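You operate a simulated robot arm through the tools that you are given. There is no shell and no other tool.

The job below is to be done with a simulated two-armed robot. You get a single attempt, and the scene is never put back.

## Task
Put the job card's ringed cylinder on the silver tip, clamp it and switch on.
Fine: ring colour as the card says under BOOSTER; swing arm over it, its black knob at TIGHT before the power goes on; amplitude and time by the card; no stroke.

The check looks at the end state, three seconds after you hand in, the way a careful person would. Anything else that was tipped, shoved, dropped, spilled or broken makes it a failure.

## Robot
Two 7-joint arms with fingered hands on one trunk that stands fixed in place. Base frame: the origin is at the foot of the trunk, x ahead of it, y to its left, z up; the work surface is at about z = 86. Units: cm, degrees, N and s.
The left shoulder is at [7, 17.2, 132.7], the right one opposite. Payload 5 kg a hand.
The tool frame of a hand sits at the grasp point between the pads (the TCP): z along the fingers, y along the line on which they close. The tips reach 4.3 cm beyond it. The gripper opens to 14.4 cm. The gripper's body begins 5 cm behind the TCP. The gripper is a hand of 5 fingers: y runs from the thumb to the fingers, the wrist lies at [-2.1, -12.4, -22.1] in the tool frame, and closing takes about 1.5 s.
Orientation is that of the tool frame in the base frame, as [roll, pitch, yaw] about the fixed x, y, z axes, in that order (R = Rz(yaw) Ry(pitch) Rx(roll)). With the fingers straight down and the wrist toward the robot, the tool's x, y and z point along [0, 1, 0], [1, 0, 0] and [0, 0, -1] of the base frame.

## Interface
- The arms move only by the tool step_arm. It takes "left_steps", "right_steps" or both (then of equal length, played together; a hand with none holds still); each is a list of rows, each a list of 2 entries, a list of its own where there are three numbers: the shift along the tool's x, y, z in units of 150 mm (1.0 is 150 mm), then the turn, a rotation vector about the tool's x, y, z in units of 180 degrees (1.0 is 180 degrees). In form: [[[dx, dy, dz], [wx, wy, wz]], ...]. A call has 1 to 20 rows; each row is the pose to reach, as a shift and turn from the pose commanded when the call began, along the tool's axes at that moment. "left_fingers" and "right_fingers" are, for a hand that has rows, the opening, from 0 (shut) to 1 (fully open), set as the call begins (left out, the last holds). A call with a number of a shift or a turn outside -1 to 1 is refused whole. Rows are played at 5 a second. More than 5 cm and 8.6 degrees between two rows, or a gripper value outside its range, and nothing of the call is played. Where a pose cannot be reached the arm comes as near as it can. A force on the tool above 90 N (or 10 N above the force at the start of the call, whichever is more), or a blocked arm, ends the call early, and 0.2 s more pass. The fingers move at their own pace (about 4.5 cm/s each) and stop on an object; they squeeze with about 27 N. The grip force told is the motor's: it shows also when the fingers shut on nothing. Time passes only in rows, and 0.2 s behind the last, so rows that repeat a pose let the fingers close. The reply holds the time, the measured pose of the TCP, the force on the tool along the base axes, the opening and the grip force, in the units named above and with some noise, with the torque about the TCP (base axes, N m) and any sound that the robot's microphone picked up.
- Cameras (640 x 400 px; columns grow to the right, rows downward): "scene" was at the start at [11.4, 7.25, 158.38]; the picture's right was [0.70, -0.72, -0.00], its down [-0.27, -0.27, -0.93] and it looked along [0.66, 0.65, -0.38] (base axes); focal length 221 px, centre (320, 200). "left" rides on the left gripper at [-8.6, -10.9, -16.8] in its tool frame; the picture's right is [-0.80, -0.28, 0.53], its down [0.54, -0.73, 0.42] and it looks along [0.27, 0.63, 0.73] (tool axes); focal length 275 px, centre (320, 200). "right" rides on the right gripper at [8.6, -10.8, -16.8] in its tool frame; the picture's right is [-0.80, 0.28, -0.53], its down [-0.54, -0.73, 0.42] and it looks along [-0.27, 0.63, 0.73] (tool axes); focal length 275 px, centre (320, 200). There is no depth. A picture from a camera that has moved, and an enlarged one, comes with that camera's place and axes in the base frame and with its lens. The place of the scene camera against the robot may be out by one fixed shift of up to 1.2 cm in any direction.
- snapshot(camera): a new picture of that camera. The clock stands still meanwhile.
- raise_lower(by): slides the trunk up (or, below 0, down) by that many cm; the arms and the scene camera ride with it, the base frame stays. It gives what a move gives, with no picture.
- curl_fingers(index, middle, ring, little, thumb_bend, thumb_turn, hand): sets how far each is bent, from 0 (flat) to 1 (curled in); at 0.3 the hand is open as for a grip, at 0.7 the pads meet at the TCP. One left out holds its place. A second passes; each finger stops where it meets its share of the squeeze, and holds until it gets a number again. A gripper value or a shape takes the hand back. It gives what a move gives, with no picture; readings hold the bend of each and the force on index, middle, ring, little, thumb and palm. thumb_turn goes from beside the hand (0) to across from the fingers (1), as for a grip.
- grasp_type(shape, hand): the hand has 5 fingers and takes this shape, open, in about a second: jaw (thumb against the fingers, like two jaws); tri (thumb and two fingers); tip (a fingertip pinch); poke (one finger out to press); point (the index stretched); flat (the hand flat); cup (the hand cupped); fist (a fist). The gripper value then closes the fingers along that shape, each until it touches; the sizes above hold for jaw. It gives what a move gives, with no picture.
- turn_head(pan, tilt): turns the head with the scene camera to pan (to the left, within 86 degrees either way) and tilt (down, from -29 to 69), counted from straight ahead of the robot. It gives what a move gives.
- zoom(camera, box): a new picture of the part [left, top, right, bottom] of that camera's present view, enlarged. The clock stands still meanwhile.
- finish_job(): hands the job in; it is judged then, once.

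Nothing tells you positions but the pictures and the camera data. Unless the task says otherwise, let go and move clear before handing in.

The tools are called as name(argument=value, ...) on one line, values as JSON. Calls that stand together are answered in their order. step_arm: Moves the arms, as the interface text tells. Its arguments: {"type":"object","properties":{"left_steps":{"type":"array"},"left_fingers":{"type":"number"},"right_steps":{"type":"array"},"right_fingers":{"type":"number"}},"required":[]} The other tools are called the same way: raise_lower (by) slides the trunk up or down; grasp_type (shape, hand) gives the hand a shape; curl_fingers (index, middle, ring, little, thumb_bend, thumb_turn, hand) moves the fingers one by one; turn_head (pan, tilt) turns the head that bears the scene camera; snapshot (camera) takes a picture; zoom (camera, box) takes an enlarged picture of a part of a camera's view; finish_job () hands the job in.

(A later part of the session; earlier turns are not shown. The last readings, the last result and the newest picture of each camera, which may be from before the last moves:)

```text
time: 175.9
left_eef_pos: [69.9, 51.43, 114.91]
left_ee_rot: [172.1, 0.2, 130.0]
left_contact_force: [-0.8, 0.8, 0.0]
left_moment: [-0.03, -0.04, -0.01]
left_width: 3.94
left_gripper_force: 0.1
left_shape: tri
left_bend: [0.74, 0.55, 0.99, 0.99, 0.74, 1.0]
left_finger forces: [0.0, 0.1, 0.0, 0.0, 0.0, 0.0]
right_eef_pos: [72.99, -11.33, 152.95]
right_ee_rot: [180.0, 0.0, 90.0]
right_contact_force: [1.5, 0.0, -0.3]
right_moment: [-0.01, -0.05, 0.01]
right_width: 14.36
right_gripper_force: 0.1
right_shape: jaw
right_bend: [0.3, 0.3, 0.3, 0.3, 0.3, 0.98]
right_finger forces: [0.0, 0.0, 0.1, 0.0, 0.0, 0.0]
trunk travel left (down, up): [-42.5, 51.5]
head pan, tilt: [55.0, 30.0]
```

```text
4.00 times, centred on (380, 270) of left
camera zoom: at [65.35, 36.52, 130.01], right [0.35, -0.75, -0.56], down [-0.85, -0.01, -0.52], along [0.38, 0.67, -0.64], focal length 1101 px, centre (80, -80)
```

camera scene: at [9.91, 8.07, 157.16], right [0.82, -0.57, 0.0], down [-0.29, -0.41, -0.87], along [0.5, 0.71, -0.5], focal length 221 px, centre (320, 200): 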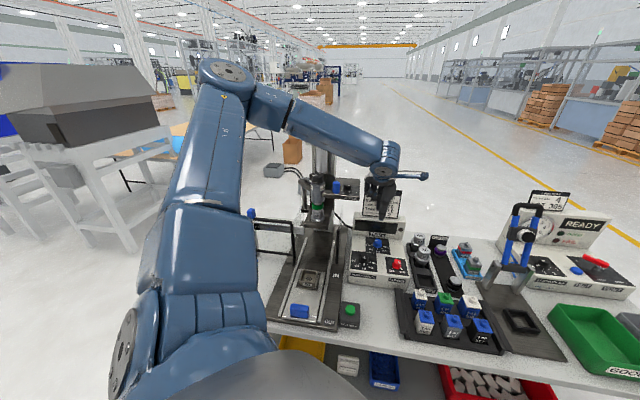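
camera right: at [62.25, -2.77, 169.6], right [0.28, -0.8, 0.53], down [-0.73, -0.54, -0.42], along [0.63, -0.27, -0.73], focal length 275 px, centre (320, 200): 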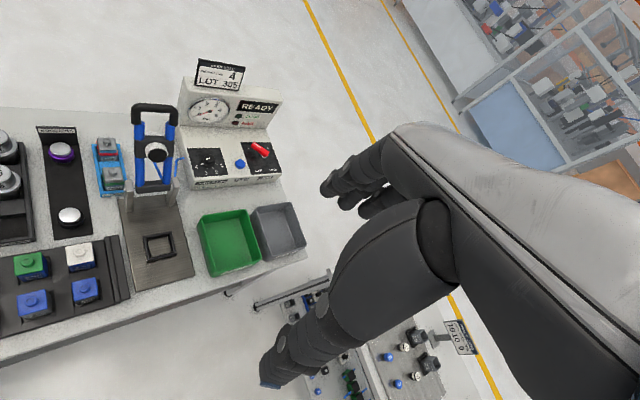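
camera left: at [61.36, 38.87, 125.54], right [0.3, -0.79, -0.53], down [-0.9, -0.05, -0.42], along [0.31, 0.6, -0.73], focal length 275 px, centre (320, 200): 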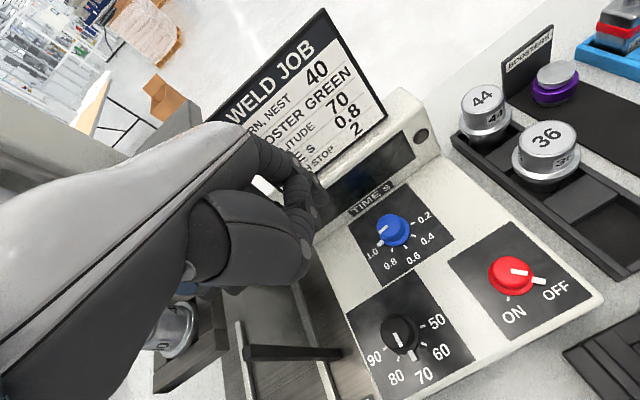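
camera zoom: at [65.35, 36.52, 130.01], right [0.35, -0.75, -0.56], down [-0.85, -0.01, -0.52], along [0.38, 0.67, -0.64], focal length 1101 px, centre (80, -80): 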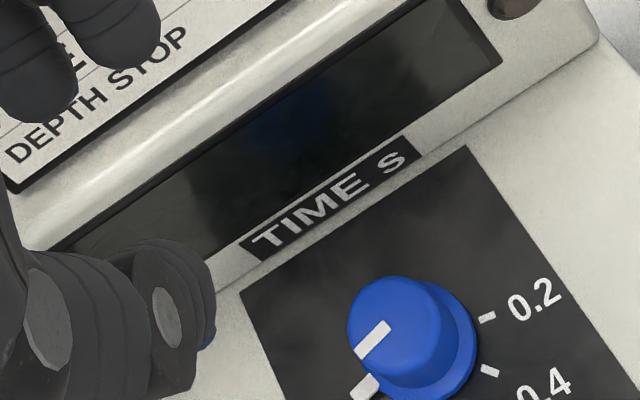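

step_arm(left_steps=[[[0, -0.024, 0.173], [0, 0, 0]], [[0, -0.048, 0.346], [0, 0, 0]], [[0, -0.072, 0.52], [0, 0, 0]], [[0, -0.0962, 0.6933], [0, 0, 0]], [[0, -0.0962, 0.6933], [0, 0, 0]]])

zoom(camera="left", box=[260, 180, 460, 305])

```text
time: 177.1
left_eef_pos: [70.23, 51.35, 104.31]
left_ee_rot: [172.1, 0.3, 130.0]
left_contact_force: [-0.8, 0.5, -0.1]
left_moment: [-0.02, 0.0, -0.02]
left_width: 3.87
left_gripper_force: 0.0
left_shape: tri
left_bend: [0.74, 0.55, 0.99, 0.99, 0.74, 1.0]
left_finger forces: [0.1, 0.0, 0.0, 0.0, 0.1, 0.0]
right_eef_pos: [72.98, -11.38, 152.89]
right_ee_rot: [-179.9, 0.1, 90.0]
right_contact_force: [0.2, -1.1, 1.2]
right_moment: [-0.01, 0.02, -0.01]
right_width: 14.37
right_gripper_force: 0.1
right_shape: jaw
right_bend: [0.3, 0.3, 0.3, 0.3, 0.3, 0.98]
right_finger forces: [0.0, 0.1, 0.1, 0.0, 0.1, 0.0]
trunk travel left (down, up): [-42.5, 51.5]
head pan, tilt: [55.0, 30.0]
```

```text
3.20 times, centred on (360, 242) of left
camera zoom: at [65.59, 36.44, 119.34], right [0.35, -0.75, -0.56], down [-0.85, -0.01, -0.52], along [0.38, 0.67, -0.64], focal length 881 px, centre (192, 64)
```

zoom: 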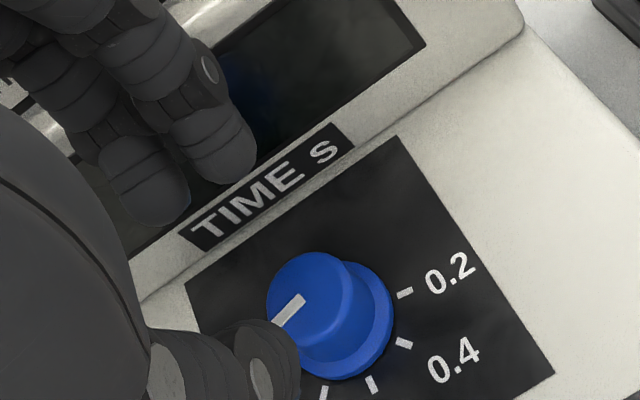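

No contact this time. I'll turn the hand 8° to balance the two fingers around the knob and nudge sideways, then check again.

step_arm(left_steps=[[[-0.0094, 0.001, 0], [0, 0.003, -0.022]], [[-0.0188, 0.0016, 0], [0, 0.0061, -0.044]], [[-0.0188, 0.0016, 0], [0, 0.0061, -0.044]]], left_fingers=0.29)

zoom(camera="left", box=[260, 180, 460, 305])

```text
time: 177.9
left_eef_pos: [70.12, 51.33, 104.18]
left_ee_rot: [172.3, 0.3, 138.0]
left_contact_force: [0.7, -0.1, 0.5]
left_moment: [0.0, -0.01, 0.0]
left_width: 4.12
left_gripper_force: 0.1
left_shape: tri
left_bend: [0.74, 0.54, 0.99, 0.99, 0.74, 1.0]
left_finger forces: [0.0, 0.0, 0.0, 0.1, 0.0, 0.0]
right_eef_pos: [72.91, -11.36, 152.97]
right_ee_rot: [180.0, -0.1, 90.0]
right_contact_force: [0.1, 0.9, 0.9]
right_moment: [-0.04, -0.04, 0.02]
right_width: 14.36
right_gripper_force: 0.1
right_shape: jaw
right_bend: [0.3, 0.3, 0.3, 0.3, 0.3, 0.98]
right_finger forces: [0.0, 0.0, 0.0, 0.0, 0.0, 0.0]
trunk travel left (down, up): [-42.5, 51.5]
head pan, tilt: [55.0, 30.0]
```

```text
3.20 times, centred on (360, 242) of left
camera zoom: at [67.83, 35.87, 119.37], right [0.45, -0.69, -0.56], down [-0.84, -0.13, -0.52], along [0.28, 0.71, -0.64], focal length 881 px, centre (192, 64)
```

zoom: 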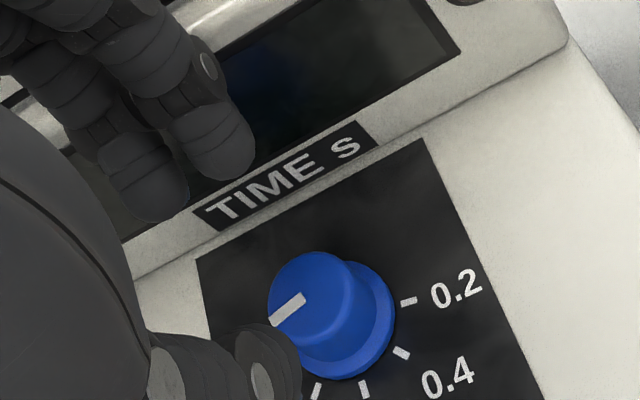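

step_arm(left_steps=[[[-0.039, -0.0133, -0.002], [0, 0, 0]], [[-0.039, -0.0222, 0.064], [0, 0, 0]], [[-0.039, -0.0312, 0.13], [0, 0, 0]], [[-0.039, -0.0401, 0.196], [0, 0, 0]], [[-0.039, -0.0401, 0.196], [0, 0, 0]]])

zoom(camera="left", box=[260, 180, 460, 305])

zoom(camera="scene", box=[350, 220, 414, 260])

```text
time: 179.1
left_eef_pos: [70.3, 50.64, 101.44]
left_ee_rot: [172.1, 0.4, 137.9]
left_contact_force: [-6.7, -6.6, 6.1]
left_moment: [0.56, -0.36, 0.19]
left_width: 4.01
left_gripper_force: 0.1
left_shape: tri
left_bend: [0.74, 0.56, 0.99, 0.99, 0.74, 1.0]
left_finger forces: [0.0, 11.3, 0.0, 0.0, 0.0, 0.1]
right_eef_pos: [72.82, -11.51, 153.0]
right_ee_rot: [180.0, -0.1, 90.0]
right_contact_force: [-0.2, -0.4, -0.4]
right_moment: [-0.02, 0.02, 0.03]
right_width: 14.35
right_gripper_force: 0.1
right_shape: jaw
right_bend: [0.3, 0.3, 0.3, 0.3, 0.3, 0.98]
right_finger forces: [0.1, 0.0, 0.0, 0.0, 0.0, 0.0]
trunk travel left (down, up): [-42.5, 51.5]
head pan, tilt: [55.0, 30.0]
```

```text
3.20 times, centred on (360, 242) of left
camera zoom: at [67.96, 35.22, 116.57], right [0.45, -0.69, -0.56], down [-0.84, -0.13, -0.52], along [0.29, 0.71, -0.64], focal length 881 px, centre (192, 64)
```

zoom: 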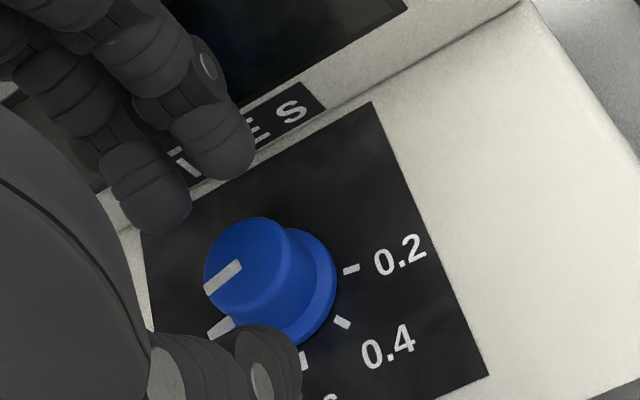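

```text
10.00 times, centred on (382, 240) of scene
camera zoom: at [9.78, 8.02, 157.18], right [0.82, -0.57, 0.0], down [-0.29, -0.41, -0.87], along [0.5, 0.71, -0.5], focal length 2214 px, centre (-300, -200)
```

zoom: 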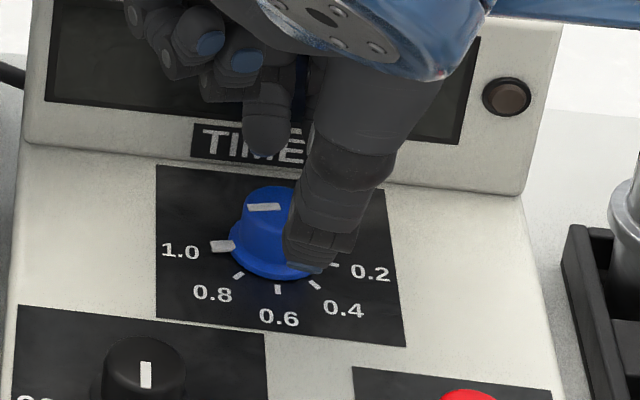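

The upper part of the middle finger still meets the hood. I'll back up 3 cm and lean the hand a further 10° toward the robot, keeping the fingertips where they are.

step_arm(left_steps=[[[0, 0.009, -0.07], [0, 0, 0]], [[0, 0.0268, -0.198], [0, 0, 0]], [[0.0013, 0.0021, -0.2], [-0.0278, 0, 0]], [[0.0026, -0.0226, -0.2047], [-0.0556, 0, 0]], [[0.0026, -0.0226, -0.2047], [-0.0556, 0, 0]]])

zoom(camera="left", box=[260, 180, 460, 305])

zoom(camera="scene", box=[340, 190, 436, 250])

```text
time: 180.3
left_eef_pos: [69.89, 50.09, 104.28]
left_ee_rot: [162.1, 0.2, 138.0]
left_contact_force: [-0.4, 0.2, -0.5]
left_moment: [-0.01, 0.0, 0.01]
left_width: 4.13
left_gripper_force: 0.0
left_shape: tri
left_bend: [0.74, 0.54, 0.99, 0.99, 0.74, 1.0]
left_finger forces: [0.1, 0.0, 0.0, 0.0, 0.0, 0.1]
right_eef_pos: [72.91, -11.35, 153.02]
right_ee_rot: [-179.9, 0.0, 89.9]
right_contact_force: [0.3, 0.5, -0.4]
right_moment: [-0.03, -0.02, -0.02]
right_width: 14.36
right_gripper_force: 0.0
right_shape: jaw
right_bend: [0.3, 0.3, 0.3, 0.3, 0.3, 0.98]
right_finger forces: [0.0, 0.0, 0.0, 0.1, 0.0, 0.1]
trunk travel left (down, up): [-42.5, 51.5]
head pan, tilt: [55.0, 30.0]
```

```text
3.20 times, centred on (360, 242) of left
camera zoom: at [65.86, 32.96, 116.95], right [0.52, -0.61, -0.59], down [-0.78, -0.06, -0.63], along [0.35, 0.79, -0.5], focal length 881 px, centre (192, 64)
```

zoom: 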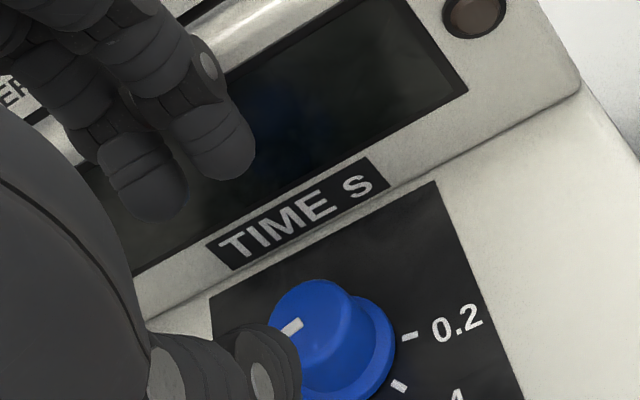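

```text
6.67 times, centred on (388, 220) of scene
camera zoom: at [9.9, 8.17, 157.16], right [0.82, -0.57, 0.0], down [-0.29, -0.41, -0.87], along [0.5, 0.71, -0.5], focal length 1476 px, centre (-133, 67)
```

zoom: 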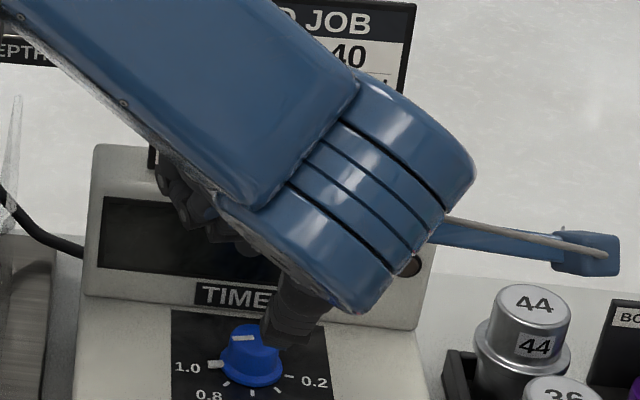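

step_arm(left_steps=[[[0, -0.01, 0.031], [0, 0, 0]], [[0, -0.0205, 0.0634], [0, 0, 0]], [[0, -0.041, 0.1268], [0, 0, 0]], [[0, -0.0615, 0.19], [0, 0, 0]], [[0, -0.0615, 0.19], [0, 0, 0]]])

zoom(camera="left", box=[260, 180, 460, 305])

```text
time: 181.5
left_eef_pos: [70.05, 50.09, 101.24]
left_ee_rot: [162.2, 0.1, 138.0]
left_contact_force: [-0.1, -0.4, 0.5]
left_moment: [0.04, -0.01, -0.01]
left_width: 4.15
left_gripper_force: 0.0
left_shape: tri
left_bend: [0.74, 0.54, 0.99, 0.99, 0.74, 1.0]
left_finger forces: [0.0, 0.0, 0.0, 0.1, 0.0, 0.1]
right_eef_pos: [72.86, -11.39, 152.92]
right_ee_rot: [-180.0, 0.1, 90.0]
right_contact_force: [0.4, -0.9, -0.9]
right_moment: [-0.01, -0.01, 0.05]
right_width: 14.36
right_gripper_force: 0.1
right_shape: jaw
right_bend: [0.3, 0.3, 0.3, 0.3, 0.3, 0.98]
right_finger forces: [0.0, 0.1, 0.0, 0.0, 0.1, 0.0]
trunk travel left (down, up): [-42.5, 51.5]
head pan, tilt: [55.0, 30.0]
```

```text
3.20 times, centred on (360, 242) of left
camera zoom: at [65.93, 32.93, 113.87], right [0.52, -0.61, -0.59], down [-0.78, -0.06, -0.63], along [0.35, 0.79, -0.51], focal length 881 px, centre (192, 64)
```

zoom: 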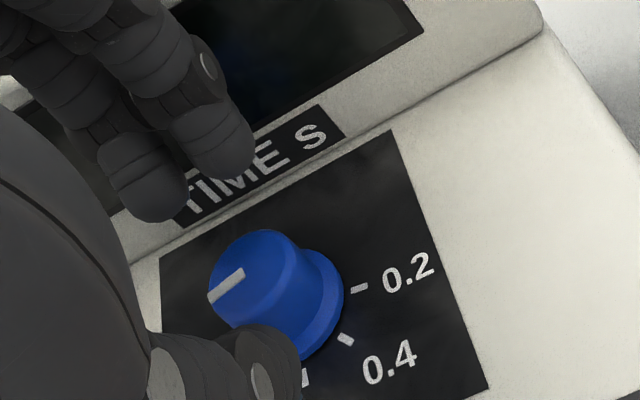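

step_arm(left_steps=[[[-0.032, -0.0187, -0.006], [0, 0, 0]], [[-0.032, -0.034, 0.042], [0, 0, 0]], [[-0.032, -0.0494, 0.0892], [0, 0, 0]], [[-0.032, -0.0494, 0.0892], [0, 0, 0]]])

zoom(camera="left", box=[260, 180, 460, 305])

zoom(camera="scene", box=[350, 220, 414, 260])

```text
time: 182.5
left_eef_pos: [70.21, 49.71, 99.86]
left_ee_rot: [162.1, 0.1, 138.0]
left_contact_force: [0.0, 0.4, -0.5]
left_moment: [-0.02, 0.02, -0.02]
left_width: 4.18
left_gripper_force: 0.0
left_shape: tri
left_bend: [0.74, 0.54, 0.99, 0.99, 0.74, 1.0]
left_finger forces: [0.0, 0.1, 0.1, 0.1, 0.0, 0.1]
right_eef_pos: [72.89, -11.45, 152.91]
right_ee_rot: [180.0, -0.1, 90.1]
right_contact_force: [-0.2, 0.1, -0.2]
right_moment: [-0.01, 0.0, -0.03]
right_width: 14.4
right_gripper_force: 0.0
right_shape: jaw
right_bend: [0.3, 0.3, 0.3, 0.3, 0.3, 0.98]
right_finger forces: [0.1, 0.0, 0.0, 0.0, 0.0, 0.0]
trunk travel left (down, up): [-42.5, 51.5]
head pan, tilt: [55.0, 30.0]
```

```text
3.20 times, centred on (360, 242) of left
camera zoom: at [66.19, 32.52, 112.41], right [0.52, -0.61, -0.59], down [-0.78, -0.06, -0.63], along [0.35, 0.79, -0.51], focal length 881 px, centre (192, 64)
```

zoom: 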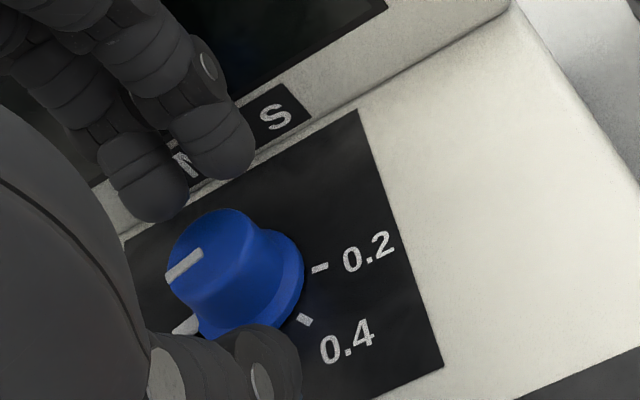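

```text
10.00 times, centred on (382, 240) of scene
camera zoom: at [9.96, 8.13, 157.16], right [0.82, -0.57, 0.0], down [-0.29, -0.41, -0.87], along [0.5, 0.71, -0.5], focal length 2214 px, centre (-300, -200)
```

zoom: 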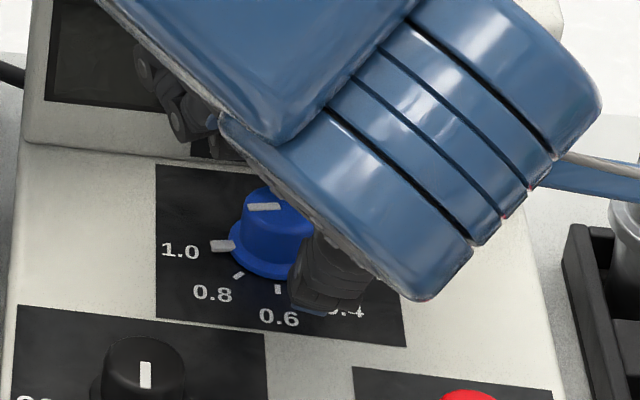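

step_arm(left_steps=[[[0.033, 0, 0], [0, 0, 0]], [[0.033, -0.0102, 0.0317], [0, 0, 0]], [[0.033, -0.0205, 0.0634], [0, 0, 0]], [[0.033, -0.0205, 0.0634], [0, 0, 0]]])

zoom(camera="left", box=[260, 180, 460, 305])

```text
time: 183.5
left_eef_pos: [69.81, 49.93, 98.94]
left_ee_rot: [161.9, 0.2, 138.0]
left_contact_force: [-0.8, 0.3, 16.3]
left_moment: [0.58, -0.33, 0.06]
left_width: 4.31
left_gripper_force: 0.1
left_shape: tri
left_bend: [0.74, 0.53, 0.99, 0.99, 0.74, 1.0]
left_finger forces: [0.0, 16.1, 0.0, 0.0, 0.0, 0.0]
right_eef_pos: [72.83, -11.39, 153.03]
right_ee_rot: [179.9, -0.1, 90.0]
right_contact_force: [-0.5, 0.1, -0.3]
right_moment: [-0.02, 0.0, -0.04]
right_width: 14.39
right_gripper_force: 0.0
right_shape: jaw
right_bend: [0.3, 0.3, 0.3, 0.3, 0.3, 0.98]
right_finger forces: [0.1, 0.0, 0.1, 0.0, 0.0, 0.0]
trunk travel left (down, up): [-42.5, 51.5]
head pan, tilt: [55.0, 30.0]
```

```text
3.20 times, centred on (360, 242) of left
camera zoom: at [65.7, 32.72, 111.64], right [0.52, -0.61, -0.59], down [-0.77, -0.05, -0.63], along [0.35, 0.79, -0.5], focal length 881 px, centre (192, 64)
```

zoom: 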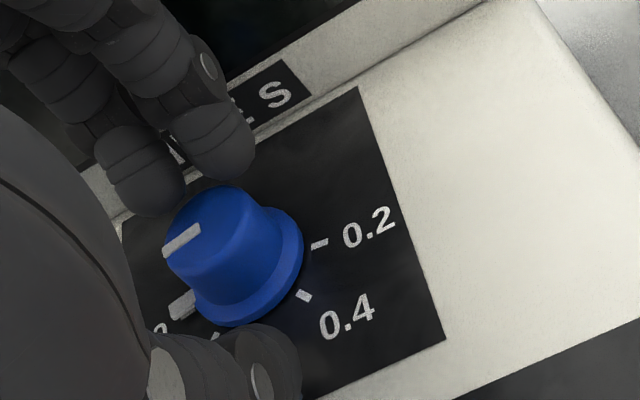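

step_arm(left_steps=[[[0, 0.0102, -0.0317], [0, 0, 0]], [[0, 0.0102, -0.0317], [0, 0, 0]], [[0, 0.0102, -0.0317], [0, 0, 0]]], left_fingers=0.35)

step_arm(left_steps=[[[-0.008, -0.005, 0.0159], [0, 0, 0]], [[-0.008, -0.0103, 0.0317], [0, 0, 0]], [[-0.008, -0.0205, 0.0634], [0, 0, 0]], [[-0.008, -0.0205, 0.0634], [0, 0, 0]]])

zoom(camera="left", box=[260, 180, 460, 305])

```text
time: 184.3
left_eef_pos: [69.82, 49.87, 99.37]
left_ee_rot: [162.2, 0.1, 138.0]
left_contact_force: [0.2, 0.3, 0.2]
left_moment: [0.0, 0.01, 0.01]
left_width: 4.98
left_gripper_force: 0.0
left_shape: tri
left_bend: [0.74, 0.51, 0.99, 0.99, 0.73, 1.0]
left_finger forces: [0.0, 0.1, 0.0, 0.0, 0.0, 0.0]
right_eef_pos: [72.93, -11.5, 152.86]
right_ee_rot: [-179.9, -0.1, 90.0]
right_contact_force: [-1.3, 0.6, -0.6]
right_moment: [0.01, -0.03, 0.0]
right_width: 14.38
right_gripper_force: 0.1
right_shape: jaw
right_bend: [0.3, 0.3, 0.3, 0.3, 0.3, 0.98]
right_finger forces: [0.1, 0.1, 0.1, 0.0, 0.0, 0.1]
trunk travel left (down, up): [-42.5, 51.5]
head pan, tilt: [55.0, 30.0]
```

```text
time: 185.3
left_eef_pos: [69.71, 49.64, 98.71]
left_ee_rot: [161.9, 0.4, 138.0]
left_contact_force: [-7.2, -7.1, 32.8]
left_moment: [-0.84, 0.64, -0.09]
left_width: 5.21
left_gripper_force: 0.1
left_shape: tri
left_bend: [0.74, 0.51, 0.99, 0.99, 0.76, 1.0]
left_finger forces: [0.1, 2.9, 0.1, 0.0, 30.5, 0.0]
right_eef_pos: [72.52, -11.79, 153.12]
right_ee_rot: [179.8, -0.1, 90.0]
right_contact_force: [0.3, 0.0, 0.0]
right_moment: [-0.02, -0.05, -0.02]
right_width: 14.37
right_gripper_force: 0.0
right_shape: jaw
right_bend: [0.3, 0.3, 0.3, 0.3, 0.3, 0.98]
right_finger forces: [0.0, 0.0, 0.0, 0.0, 0.0, 0.0]
trunk travel left (down, up): [-42.5, 51.5]
head pan, tilt: [55.0, 30.0]
```

```text
3.20 times, centred on (360, 242) of left
camera zoom: at [65.6, 32.4, 111.29], right [0.53, -0.61, -0.59], down [-0.77, -0.05, -0.63], along [0.36, 0.79, -0.5], focal length 881 px, centre (192, 64)
```

zoom: 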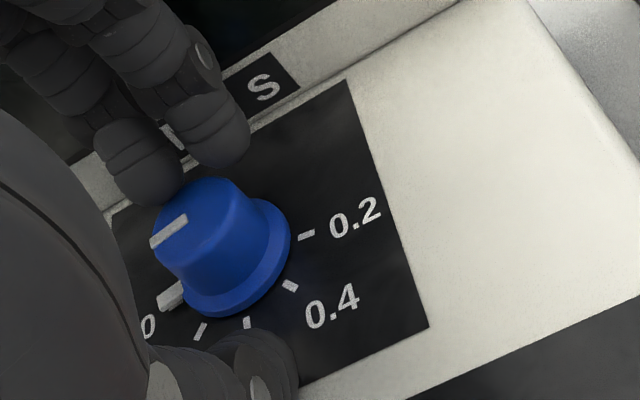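

With this lean the thumb reaches the panel before the fingers reach the knob. I'll lift, reduce the lean to about 13°, and re-approach.

step_arm(left_steps=[[[0, 0.02, -0.06], [0, 0, 0]], [[0, 0.05, -0.15], [0, 0, 0]], [[0, 0.0717, -0.222], [0, 0, 0]], [[-0.001, 0.0945, -0.2146], [0.0278, 0, 0]], [[-0.001, 0.0945, -0.2146], [0.0278, 0, 0]]], left_fingers=0.31)

zoom(camera="left", box=[260, 180, 460, 305])

```text
time: 186.5
left_eef_pos: [69.98, 50.22, 101.78]
left_ee_rot: [167.2, 0.2, 138.0]
left_contact_force: [0.2, 0.4, -0.4]
left_moment: [0.05, 0.0, 0.0]
left_width: 4.47
left_gripper_force: 0.1
left_shape: tri
left_bend: [0.74, 0.53, 0.99, 0.99, 0.74, 1.0]
left_finger forces: [0.0, 0.0, 0.0, 0.1, 0.0, 0.0]
right_eef_pos: [73.01, -11.47, 152.87]
right_ee_rot: [-180.0, 0.0, 90.0]
right_contact_force: [0.1, 0.3, 0.6]
right_moment: [-0.01, 0.02, 0.04]
right_width: 14.36
right_gripper_force: 0.1
right_shape: jaw
right_bend: [0.3, 0.3, 0.3, 0.3, 0.3, 0.98]
right_finger forces: [0.0, 0.1, 0.0, 0.0, 0.0, 0.0]
trunk travel left (down, up): [-42.5, 51.5]
head pan, tilt: [55.0, 30.0]
```

```text
3.20 times, centred on (360, 242) of left
camera zoom: at [66.84, 33.88, 115.63], right [0.49, -0.65, -0.58], down [-0.81, -0.1, -0.58], along [0.32, 0.75, -0.58], focal length 881 px, centre (192, 64)
```

zoom: 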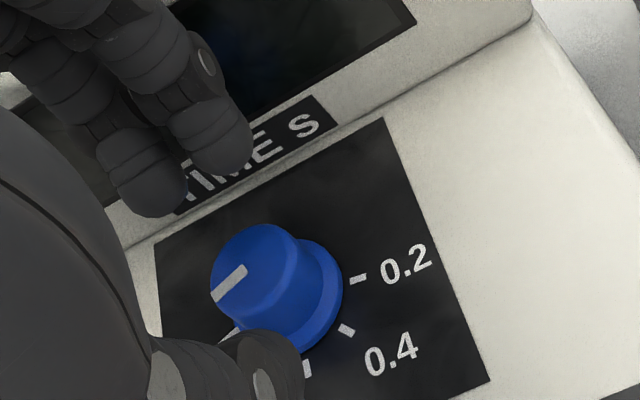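

I had misjudged the offset: the fingers were actually over the knob's edge. By the camera geometry the hand must shift left and slightly forward. Correcting at this height first.

step_arm(left_steps=[[[0.028, 0.022, 0.005], [0, 0, 0]], [[0.0567, 0.0439, 0.01], [0, 0, 0]], [[0.0567, 0.0439, 0.01], [0, 0, 0]]])

zoom(camera="left", box=[260, 180, 460, 305])

```text
time: 187.3
left_eef_pos: [69.81, 51.21, 101.82]
left_ee_rot: [167.1, 0.2, 137.9]
left_contact_force: [-1.0, -0.5, 0.1]
left_moment: [0.05, 0.0, 0.02]
left_width: 4.47
left_gripper_force: 0.0
left_shape: tri
left_bend: [0.74, 0.53, 0.99, 0.99, 0.74, 1.0]
left_finger forces: [0.1, 0.4, 0.0, 0.0, 0.1, 0.1]
right_eef_pos: [72.95, -11.38, 152.99]
right_ee_rot: [-180.0, 0.1, 90.0]
right_contact_force: [0.6, 0.4, -0.7]
right_moment: [0.0, 0.04, -0.01]
right_width: 14.36
right_gripper_force: 0.0
right_shape: jaw
right_bend: [0.3, 0.3, 0.3, 0.3, 0.3, 0.98]
right_finger forces: [0.0, 0.0, 0.0, 0.1, 0.1, 0.0]
trunk travel left (down, up): [-42.5, 51.5]
head pan, tilt: [55.0, 30.0]
```

```text
3.20 times, centred on (360, 242) of left
camera zoom: at [66.61, 34.83, 115.72], right [0.49, -0.65, -0.58], down [-0.81, -0.09, -0.58], along [0.32, 0.75, -0.57], focal length 881 px, centre (192, 64)
```

zoom: 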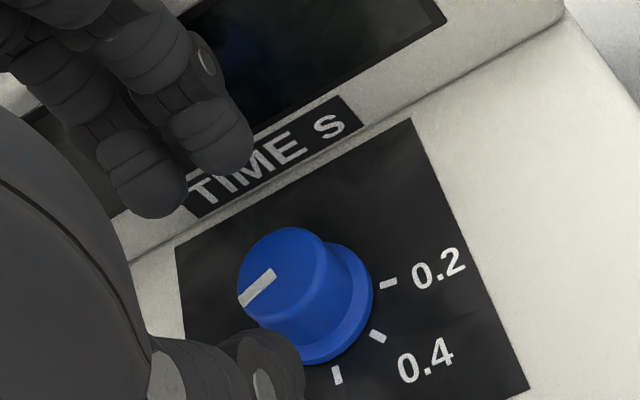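

Only a feather touch (0.4 N). I'll continue down slowly, watching the forces.

step_arm(left_steps=[[[0, -0.0074, 0.0325], [0, 0, 0]], [[0, -0.0148, 0.065], [0, 0, 0]], [[0, -0.0222, 0.0975], [0, 0, 0]], [[0, -0.0222, 0.0975], [0, 0, 0]]])

zoom(camera="left", box=[260, 180, 460, 305])

```text
time: 188.3
left_eef_pos: [69.66, 50.96, 100.3]
left_ee_rot: [167.1, 0.2, 138.0]
left_contact_force: [-6.0, -6.7, 6.5]
left_moment: [0.52, -0.43, 0.18]
left_width: 4.35
left_gripper_force: 0.1
left_shape: tri
left_bend: [0.74, 0.55, 0.99, 0.99, 0.74, 1.0]
left_finger forces: [0.0, 10.2, 0.0, 0.1, 0.1, 0.0]
right_eef_pos: [72.82, -11.52, 153.02]
right_ee_rot: [179.9, -0.1, 90.0]
right_contact_force: [0.2, 0.3, -0.1]
right_moment: [0.0, -0.01, -0.03]
right_width: 14.37
right_gripper_force: 0.1
right_shape: jaw
right_bend: [0.3, 0.3, 0.3, 0.3, 0.3, 0.98]
right_finger forces: [0.0, 0.0, 0.0, 0.0, 0.0, 0.0]
trunk travel left (down, up): [-42.5, 51.5]
head pan, tilt: [55.0, 30.0]
```

```text
3.20 times, centred on (360, 242) of left
camera zoom: at [66.54, 34.71, 114.23], right [0.49, -0.65, -0.58], down [-0.81, -0.09, -0.58], along [0.32, 0.75, -0.57], focal length 881 px, centre (192, 64)
```

zoom: 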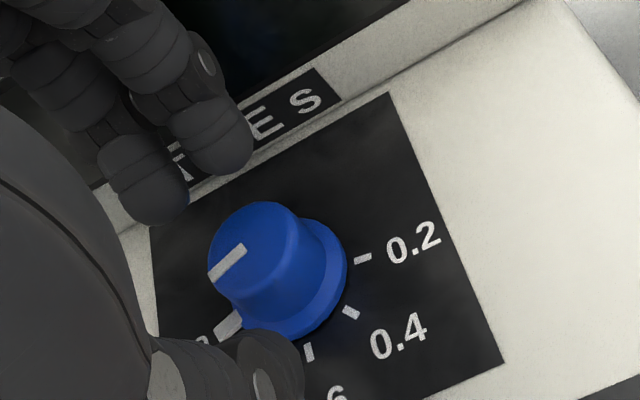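

The finger's knuckle bulge keeps meeting the hood, so gripping this knob is not workable here. A fully stretched index pointing straight down is slim and stiff against the push I need, so I'll back off and try the "point" shape.

step_arm(left_steps=[[[0, 0.01, -0.1], [0, 0, 0]], [[0, 0.03, -0.35], [0, 0, 0]], [[0, 0.05, -0.65], [0, 0, 0]], [[0, 0.0, -0.9], [0.02, 0, 0]], [[0, -0.2, -1.0], [0.045, 0, 0]], [[0, -0.45, -1.0], [0.0717, 0, 0]], [[0, -0.7, -1.0], [0.0717, 0, 0]]])

grasp_type(hand="left", shape="point")

snapshot(camera="left")

snapshot(camera="scene")

```text
time: 189.9
left_eef_pos: [60.39, 40.9, 112.74]
left_ee_rot: [-180.0, 0.1, 138.0]
left_contact_force: [-0.7, -0.3, -0.3]
left_moment: [0.03, -0.04, -0.01]
left_width: 4.46
left_gripper_force: 0.1
left_shape: tri
left_bend: [0.74, 0.53, 0.99, 0.99, 0.74, 1.0]
left_finger forces: [0.0, 0.0, 0.0, 0.0, 0.1, 0.0]
right_eef_pos: [72.98, -11.47, 152.88]
right_ee_rot: [-179.9, -0.1, 90.0]
right_contact_force: [-0.1, -0.5, -0.7]
right_moment: [0.08, 0.01, -0.04]
right_width: 14.39
right_gripper_force: 0.1
right_shape: jaw
right_bend: [0.3, 0.3, 0.3, 0.3, 0.3, 0.98]
right_finger forces: [0.0, 0.0, 0.0, 0.1, 0.0, 0.1]
trunk travel left (down, up): [-42.5, 51.5]
head pan, tilt: [55.0, 30.0]
```

```text
time: 190.8
left_eef_pos: [60.45, 41.03, 112.63]
left_ee_rot: [-179.9, 0.2, 138.0]
left_contact_force: [-0.4, 0.0, 0.2]
left_moment: [0.0, 0.01, 0.0]
left_width: 13.63
left_gripper_force: 0.1
left_shape: point
left_bend: [0.19, 1.0, 1.0, 1.0, 0.98, 0.88]
left_finger forces: [0.0, 0.1, 0.0, 0.0, 0.0, 0.0]
right_eef_pos: [72.99, -11.31, 152.99]
right_ee_rot: [180.0, 0.0, 90.0]
right_contact_force: [0.0, 0.6, -0.7]
right_moment: [0.0, 0.0, 0.0]
right_width: 14.4
right_gripper_force: 0.0
right_shape: jaw
right_bend: [0.3, 0.3, 0.3, 0.3, 0.3, 0.98]
right_finger forces: [0.0, 0.1, 0.0, 0.0, 0.0, 0.0]
trunk travel left (down, up): [-42.5, 51.5]
head pan, tilt: [55.0, 30.0]
```

```text
taken
camera left: at [59.47, 27.34, 129.43], right [0.4, -0.75, -0.53], down [-0.89, -0.18, -0.42], along [0.22, 0.64, -0.73], focal length 275 px, centre (320, 200)
```

left: 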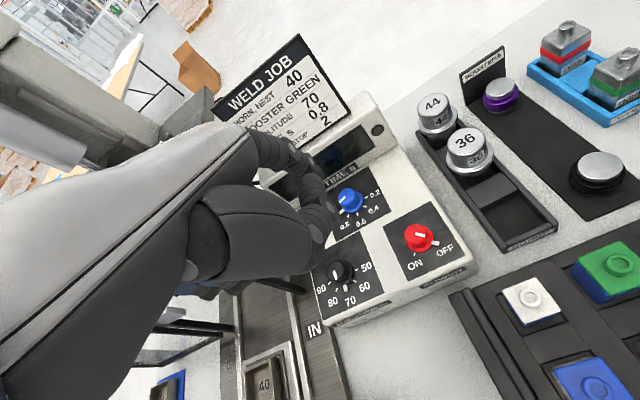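

```text
taken
camera scene: at [9.96, 8.2, 157.15], right [0.82, -0.57, 0.0], down [-0.29, -0.41, -0.87], along [0.5, 0.71, -0.5], focal length 221 px, centre (320, 200)
```

scene: 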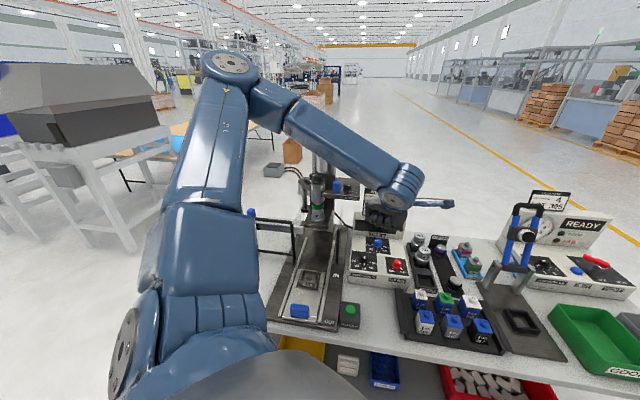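

zoom(camera="left", box=[200, 100, 440, 250])

zoom(camera="scene", box=[346, 170, 442, 230])

curl_fingers(hand="left", index=0.0)

zoom(camera="left", box=[200, 100, 440, 250])

```text
2.67 times, centred on (320, 175) of left
camera zoom: at [59.47, 27.34, 129.43], right [0.4, -0.75, -0.53], down [-0.89, -0.18, -0.42], along [0.22, 0.64, -0.73], focal length 734 px, centre (320, 267)
```

zoom: 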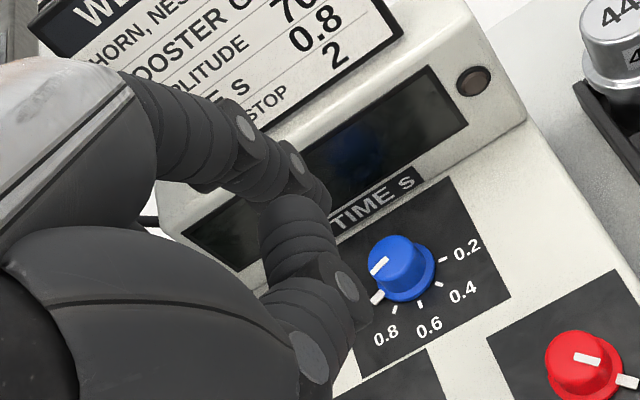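

```text
6.67 times, centred on (394, 200) of scene
camera zoom: at [9.96, 8.2, 157.15], right [0.82, -0.57, 0.0], down [-0.29, -0.41, -0.87], along [0.5, 0.71, -0.5], focal length 1476 px, centre (-173, 200)
```

zoom: 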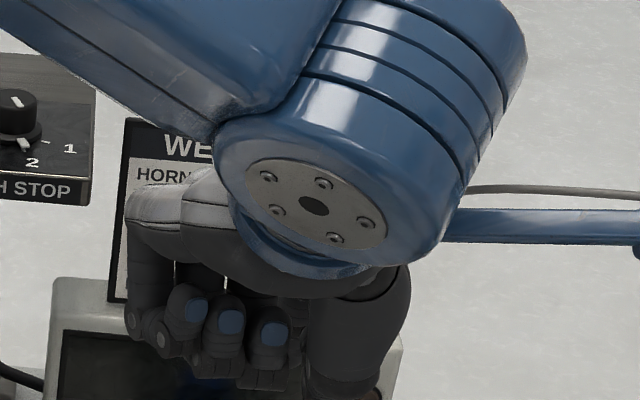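

```text
time: 191.8
left_eef_pos: [60.44, 41.05, 112.68]
left_ee_rot: [-179.8, 0.2, 138.0]
left_contact_force: [0.2, -0.2, 0.3]
left_moment: [-0.02, 0.01, 0.02]
left_width: 7.83
left_gripper_force: 0.0
left_shape: fingers
left_bend: [0.0, 1.0, 1.0, 1.0, 0.98, 0.88]
left_finger forces: [0.0, 0.1, 0.0, 0.0, 0.0, 0.0]
right_eef_pos: [72.96, -11.41, 152.89]
right_ee_rot: [-180.0, 0.0, 90.0]
right_contact_force: [0.6, 0.5, -0.3]
right_moment: [0.0, -0.01, 0.0]
right_width: 14.39
right_gripper_force: 0.0
right_shape: jaw
right_bend: [0.3, 0.3, 0.3, 0.3, 0.3, 0.98]
right_finger forces: [0.0, 0.0, 0.0, 0.0, 0.1, 0.0]
trunk travel left (down, up): [-42.5, 51.5]
head pan, tilt: [55.0, 30.0]
```

```text
2.67 times, centred on (320, 175) of left
camera zoom: at [59.45, 27.28, 129.44], right [0.4, -0.75, -0.53], down [-0.89, -0.18, -0.42], along [0.22, 0.64, -0.73], focal length 734 px, centre (320, 267)
```

zoom: 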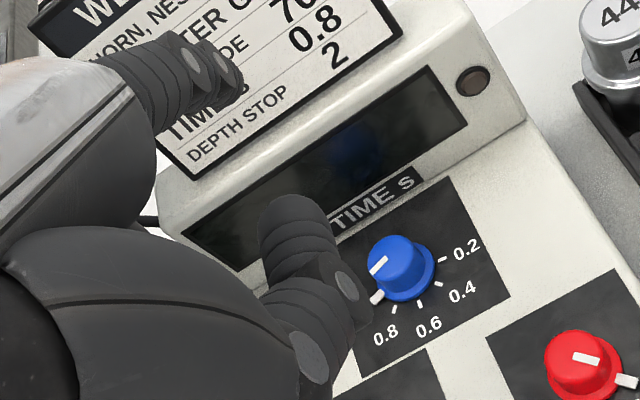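

With the index fully stretched I'll pitch the hand 40° so that finger points nearly straight down (done here in free space).

step_arm(left_steps=[[[0, 0, -0.05], [0.0444, 0, 0]], [[0, 0, -0.1], [0.0889, 0, 0]], [[0, 0, -0.1], [0.1333, 0, 0]], [[0, 0, -0.1], [0.1778, 0, 0]], [[0, 0, -0.1], [0.2222, 0, 0]], [[0, 0, -0.1], [0.2222, 0, 0]]])

snapshot(camera="left")

zoom(camera="scene", box=[330, 150, 490, 250])

```text
time: 193.2
left_eef_pos: [60.73, 41.04, 114.01]
left_ee_rot: [-139.9, 0.2, 137.9]
left_contact_force: [-0.2, -0.4, -0.1]
left_moment: [-0.01, -0.01, 0.02]
left_width: 7.87
left_gripper_force: 0.0
left_shape: fingers
left_bend: [0.0, 1.0, 1.0, 1.0, 0.98, 0.88]
left_finger forces: [0.0, 0.0, 0.1, 0.0, 0.0, 0.0]
right_eef_pos: [72.94, -11.47, 152.87]
right_ee_rot: [-179.9, -0.1, 90.0]
right_contact_force: [-0.1, -0.3, 0.3]
right_moment: [0.02, -0.02, 0.0]
right_width: 14.37
right_gripper_force: 0.1
right_shape: jaw
right_bend: [0.3, 0.3, 0.3, 0.3, 0.3, 0.98]
right_finger forces: [0.0, 0.0, 0.1, 0.1, 0.0, 0.0]
trunk travel left (down, up): [-42.5, 51.5]
head pan, tilt: [55.0, 30.0]
```

```text
taken
camera left: at [68.69, 37.3, 133.92], right [0.22, -0.95, -0.22], down [-0.96, -0.25, 0.14], along [-0.19, 0.18, -0.96], focal length 275 px, centre (320, 200)
```

left: 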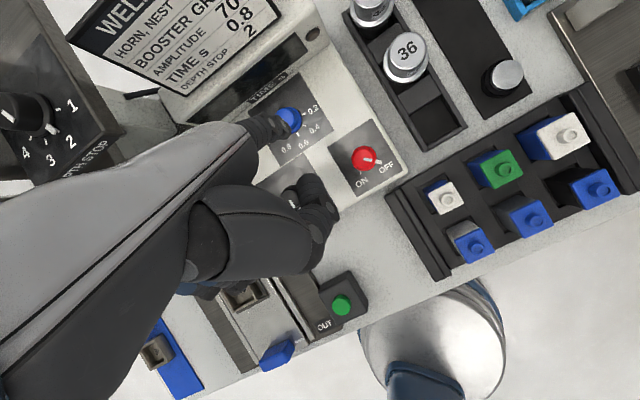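

```text
4.00 times, centred on (410, 200) of scene
camera zoom: at [9.92, 8.12, 157.16], right [0.82, -0.57, 0.0], down [-0.29, -0.41, -0.87], along [0.5, 0.71, -0.5], focal length 886 px, centre (-40, 200)
```

zoom: 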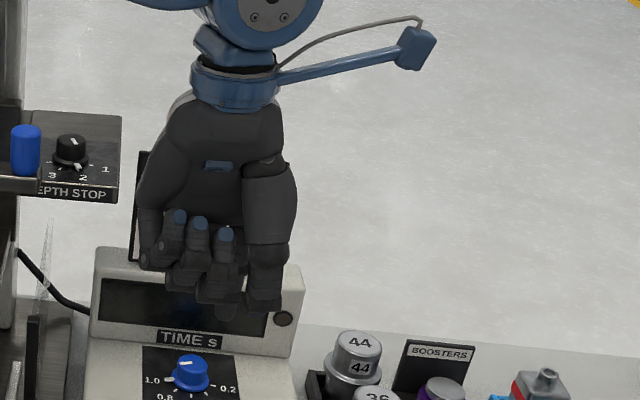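

Now the hand is a slim upright column with the index pointing down, and its camera looks straight down. I'll zoom to fix the fingertip relative to the time knob.

zoom(camera="left", box=[230, 80, 358, 160])

zoom(camera="scene", box=[350, 200, 430, 250])

```text
5.00 times, centred on (294, 120) of left
camera zoom: at [68.69, 37.3, 133.92], right [0.22, -0.95, -0.22], down [-0.96, -0.25, 0.14], along [-0.19, 0.18, -0.96], focal length 1376 px, centre (450, 600)
```

zoom: 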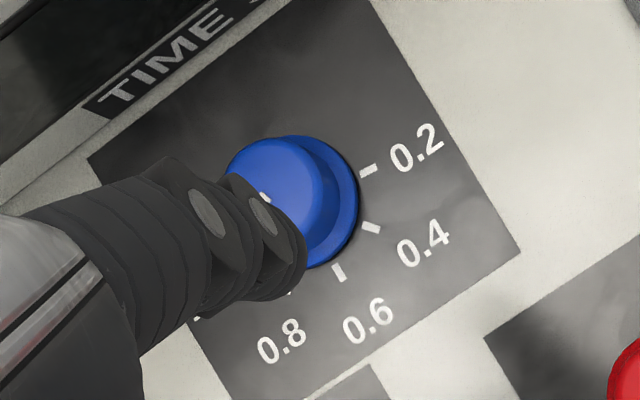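

```text
8.00 times, centred on (390, 225) of scene
camera zoom: at [9.92, 8.12, 157.16], right [0.82, -0.57, 0.0], down [-0.29, -0.41, -0.87], along [0.5, 0.71, -0.5], focal length 1771 px, centre (-240, 0)
```

zoom: 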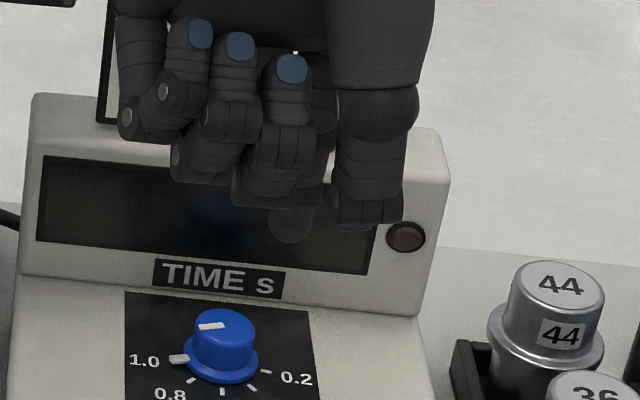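

Index tip is at ≈ [69.1, 47.6, 106.5] and is the lowest point of the hand. I'll move it over the far-left side of the pointer nub and come down to just above the panel.

step_arm(left_steps=[[[0.09, 0.104, -0.087], [0, 0, 0]], [[0.181, 0.207, -0.175], [0, 0, 0]], [[0.2715, 0.3113, -0.262], [0, 0, 0]], [[0.2715, 0.454, -0.092], [0, 0, 0]], [[0.2715, 0.5972, 0.078], [0, 0, 0]], [[0.2715, 0.5972, 0.078], [0, 0, 0]]])

zoom(camera="left", box=[230, 80, 358, 160])

zoom(camera="scene", box=[346, 210, 410, 250])

```text
time: 194.6
left_eef_pos: [61.63, 48.36, 107.3]
left_ee_rot: [-140.0, 0.3, 138.1]
left_contact_force: [-0.2, 0.0, 0.3]
left_moment: [-0.01, 0.01, 0.02]
left_width: 7.83
left_gripper_force: 0.1
left_shape: fingers
left_bend: [0.0, 1.0, 1.0, 1.0, 0.98, 0.88]
left_finger forces: [0.1, 0.1, 0.0, 0.0, 0.0, 0.0]
right_eef_pos: [72.8, -11.36, 152.91]
right_ee_rot: [179.8, 0.0, 89.9]
right_contact_force: [0.1, 0.4, 0.8]
right_moment: [0.02, -0.04, 0.01]
right_width: 14.36
right_gripper_force: 0.1
right_shape: jaw
right_bend: [0.3, 0.3, 0.3, 0.3, 0.3, 0.98]
right_finger forces: [0.0, 0.1, 0.1, 0.0, 0.0, 0.0]
trunk travel left (down, up): [-42.5, 51.5]
head pan, tilt: [55.0, 30.0]
```

```text
5.00 times, centred on (294, 120) of left
camera zoom: at [69.66, 44.48, 127.05], right [0.22, -0.95, -0.22], down [-0.96, -0.25, 0.14], along [-0.19, 0.18, -0.96], focal length 1376 px, centre (450, 600)
```

zoom: 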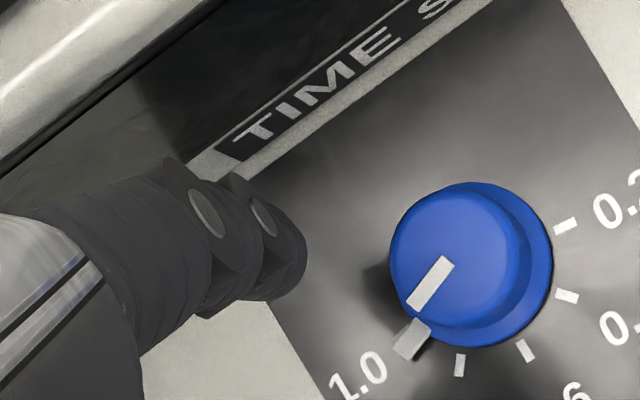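

```text
10.00 times, centred on (378, 230) of scene
camera zoom: at [9.87, 8.14, 157.16], right [0.82, -0.57, 0.0], down [-0.29, -0.41, -0.87], along [0.5, 0.71, -0.5], focal length 2214 px, centre (-260, -100)
```

zoom: 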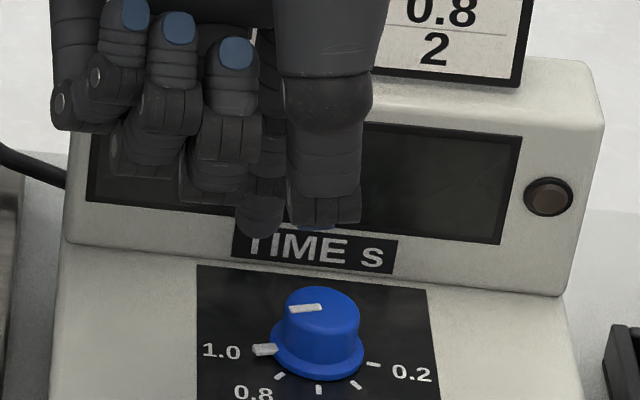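

The knob has already crept to ≈ 152° from earlier contacts (0.8 is at 180°). The fingertip is well placed behind the nub; lowering it to the panel.

step_arm(left_steps=[[[0, 0.08, 0.095], [0, 0, 0]], [[0, 0.16, 0.19], [0, 0, 0]], [[0, 0.215, 0.255], [0, 0, 0]], [[0, 0.2276, 0.2703], [0, 0, 0]], [[0, 0.2276, 0.2703], [0, 0, 0]]])

zoom(camera="left", box=[230, 80, 358, 160])

zoom(camera="scene", box=[346, 220, 410, 260])

```text
time: 195.8
left_eef_pos: [61.65, 48.18, 102.32]
left_ee_rot: [-140.2, 0.4, 137.9]
left_contact_force: [-2.9, -3.5, 26.3]
left_moment: [1.79, -2.12, -0.02]
left_width: 8.01
left_gripper_force: 12.9
left_shape: fingers
left_bend: [0.0, 1.0, 1.0, 1.0, 0.98, 0.88]
left_finger forces: [26.5, 0.0, 0.1, 0.1, 0.0, 0.1]
right_eef_pos: [72.55, -11.68, 153.04]
right_ee_rot: [179.8, -0.1, 90.0]
right_contact_force: [-1.1, 0.0, -0.3]
right_moment: [0.0, 0.02, -0.01]
right_width: 14.35
right_gripper_force: 0.0
right_shape: jaw
right_bend: [0.3, 0.3, 0.3, 0.3, 0.3, 0.98]
right_finger forces: [0.0, 0.0, 0.0, 0.1, 0.1, 0.1]
trunk travel left (down, up): [-42.5, 51.5]
head pan, tilt: [55.0, 30.0]
```

```text
5.00 times, centred on (294, 120) of left
camera zoom: at [69.63, 44.2, 122.2], right [0.22, -0.95, -0.22], down [-0.96, -0.25, 0.14], along [-0.18, 0.18, -0.97], focal length 1376 px, centre (450, 600)
```

zoom: 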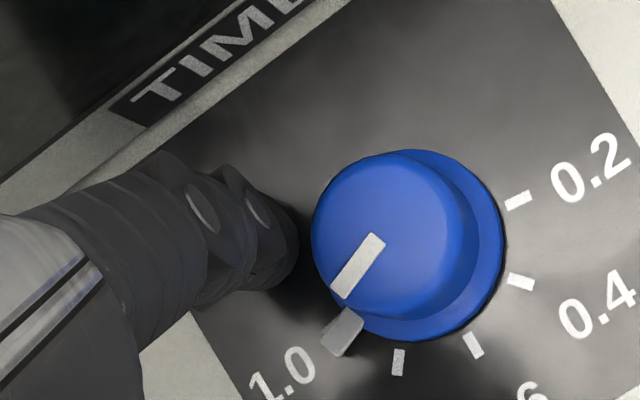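

```text
10.00 times, centred on (378, 240) of scene
camera zoom: at [9.62, 7.89, 157.22], right [0.82, -0.57, 0.0], down [-0.29, -0.41, -0.87], along [0.5, 0.71, -0.5], focal length 2214 px, centre (-260, -200)
```

zoom: 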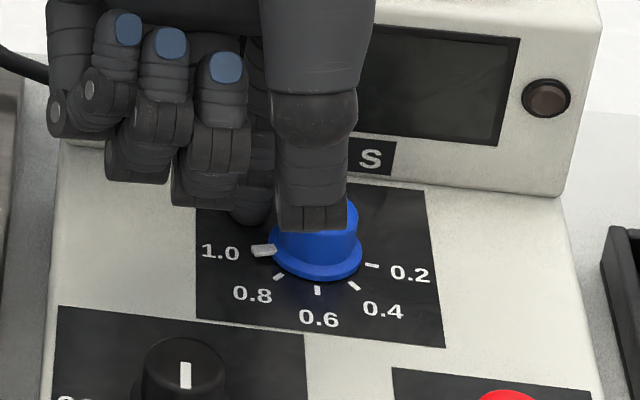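

The fingertip presses the panel beside the knob (26 N), nub at ≈ 146°. I'll sweep it along the arc to push the nub, first to the contact and a bit beyond.

step_arm(left_steps=[[[0.0105, -0.019, 0.0107], [0, 0, 0]], [[0.021, -0.0355, 0.0245], [0, 0, 0]], [[0.0316, -0.0519, 0.0384], [0, 0, 0]], [[0.0345, -0.066, 0.051], [0, 0, 0]], [[0.0373, -0.0813, 0.0632], [0, 0, 0]], [[0.0373, -0.0813, 0.0632], [0, 0, 0]]])

zoom(camera="left", box=[230, 70, 358, 150])

```text
time: 197.2
left_eef_pos: [60.44, 47.68, 102.08]
left_ee_rot: [-140.0, 0.2, 137.9]
left_contact_force: [5.0, 2.1, 9.0]
left_moment: [0.84, -1.41, -0.32]
left_width: 8.54
left_gripper_force: 5.0
left_shape: fingers
left_bend: [0.0, 1.0, 1.0, 1.0, 0.98, 0.88]
left_finger forces: [9.5, 0.1, 0.1, 0.0, 0.1, 0.0]
right_eef_pos: [72.99, -11.51, 153.03]
right_ee_rot: [-179.9, -0.1, 90.0]
right_contact_force: [0.4, 0.4, -0.1]
right_moment: [0.03, -0.01, 0.04]
right_width: 14.37
right_gripper_force: 0.0
right_shape: jaw
right_bend: [0.3, 0.3, 0.3, 0.3, 0.3, 0.98]
right_finger forces: [0.1, 0.0, 0.0, 0.0, 0.0, 0.0]
trunk travel left (down, up): [-42.5, 51.5]
head pan, tilt: [55.0, 30.0]
```

```text
5.00 times, centred on (294, 110) of left
camera zoom: at [68.36, 43.82, 121.93], right [0.22, -0.95, -0.22], down [-0.96, -0.25, 0.14], along [-0.19, 0.18, -0.96], focal length 1376 px, centre (450, 650)
```

zoom: 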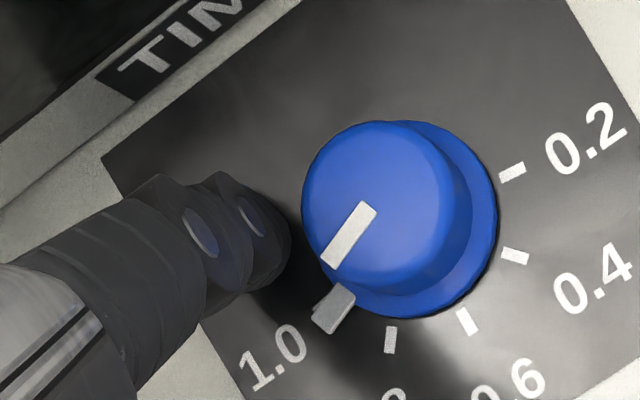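

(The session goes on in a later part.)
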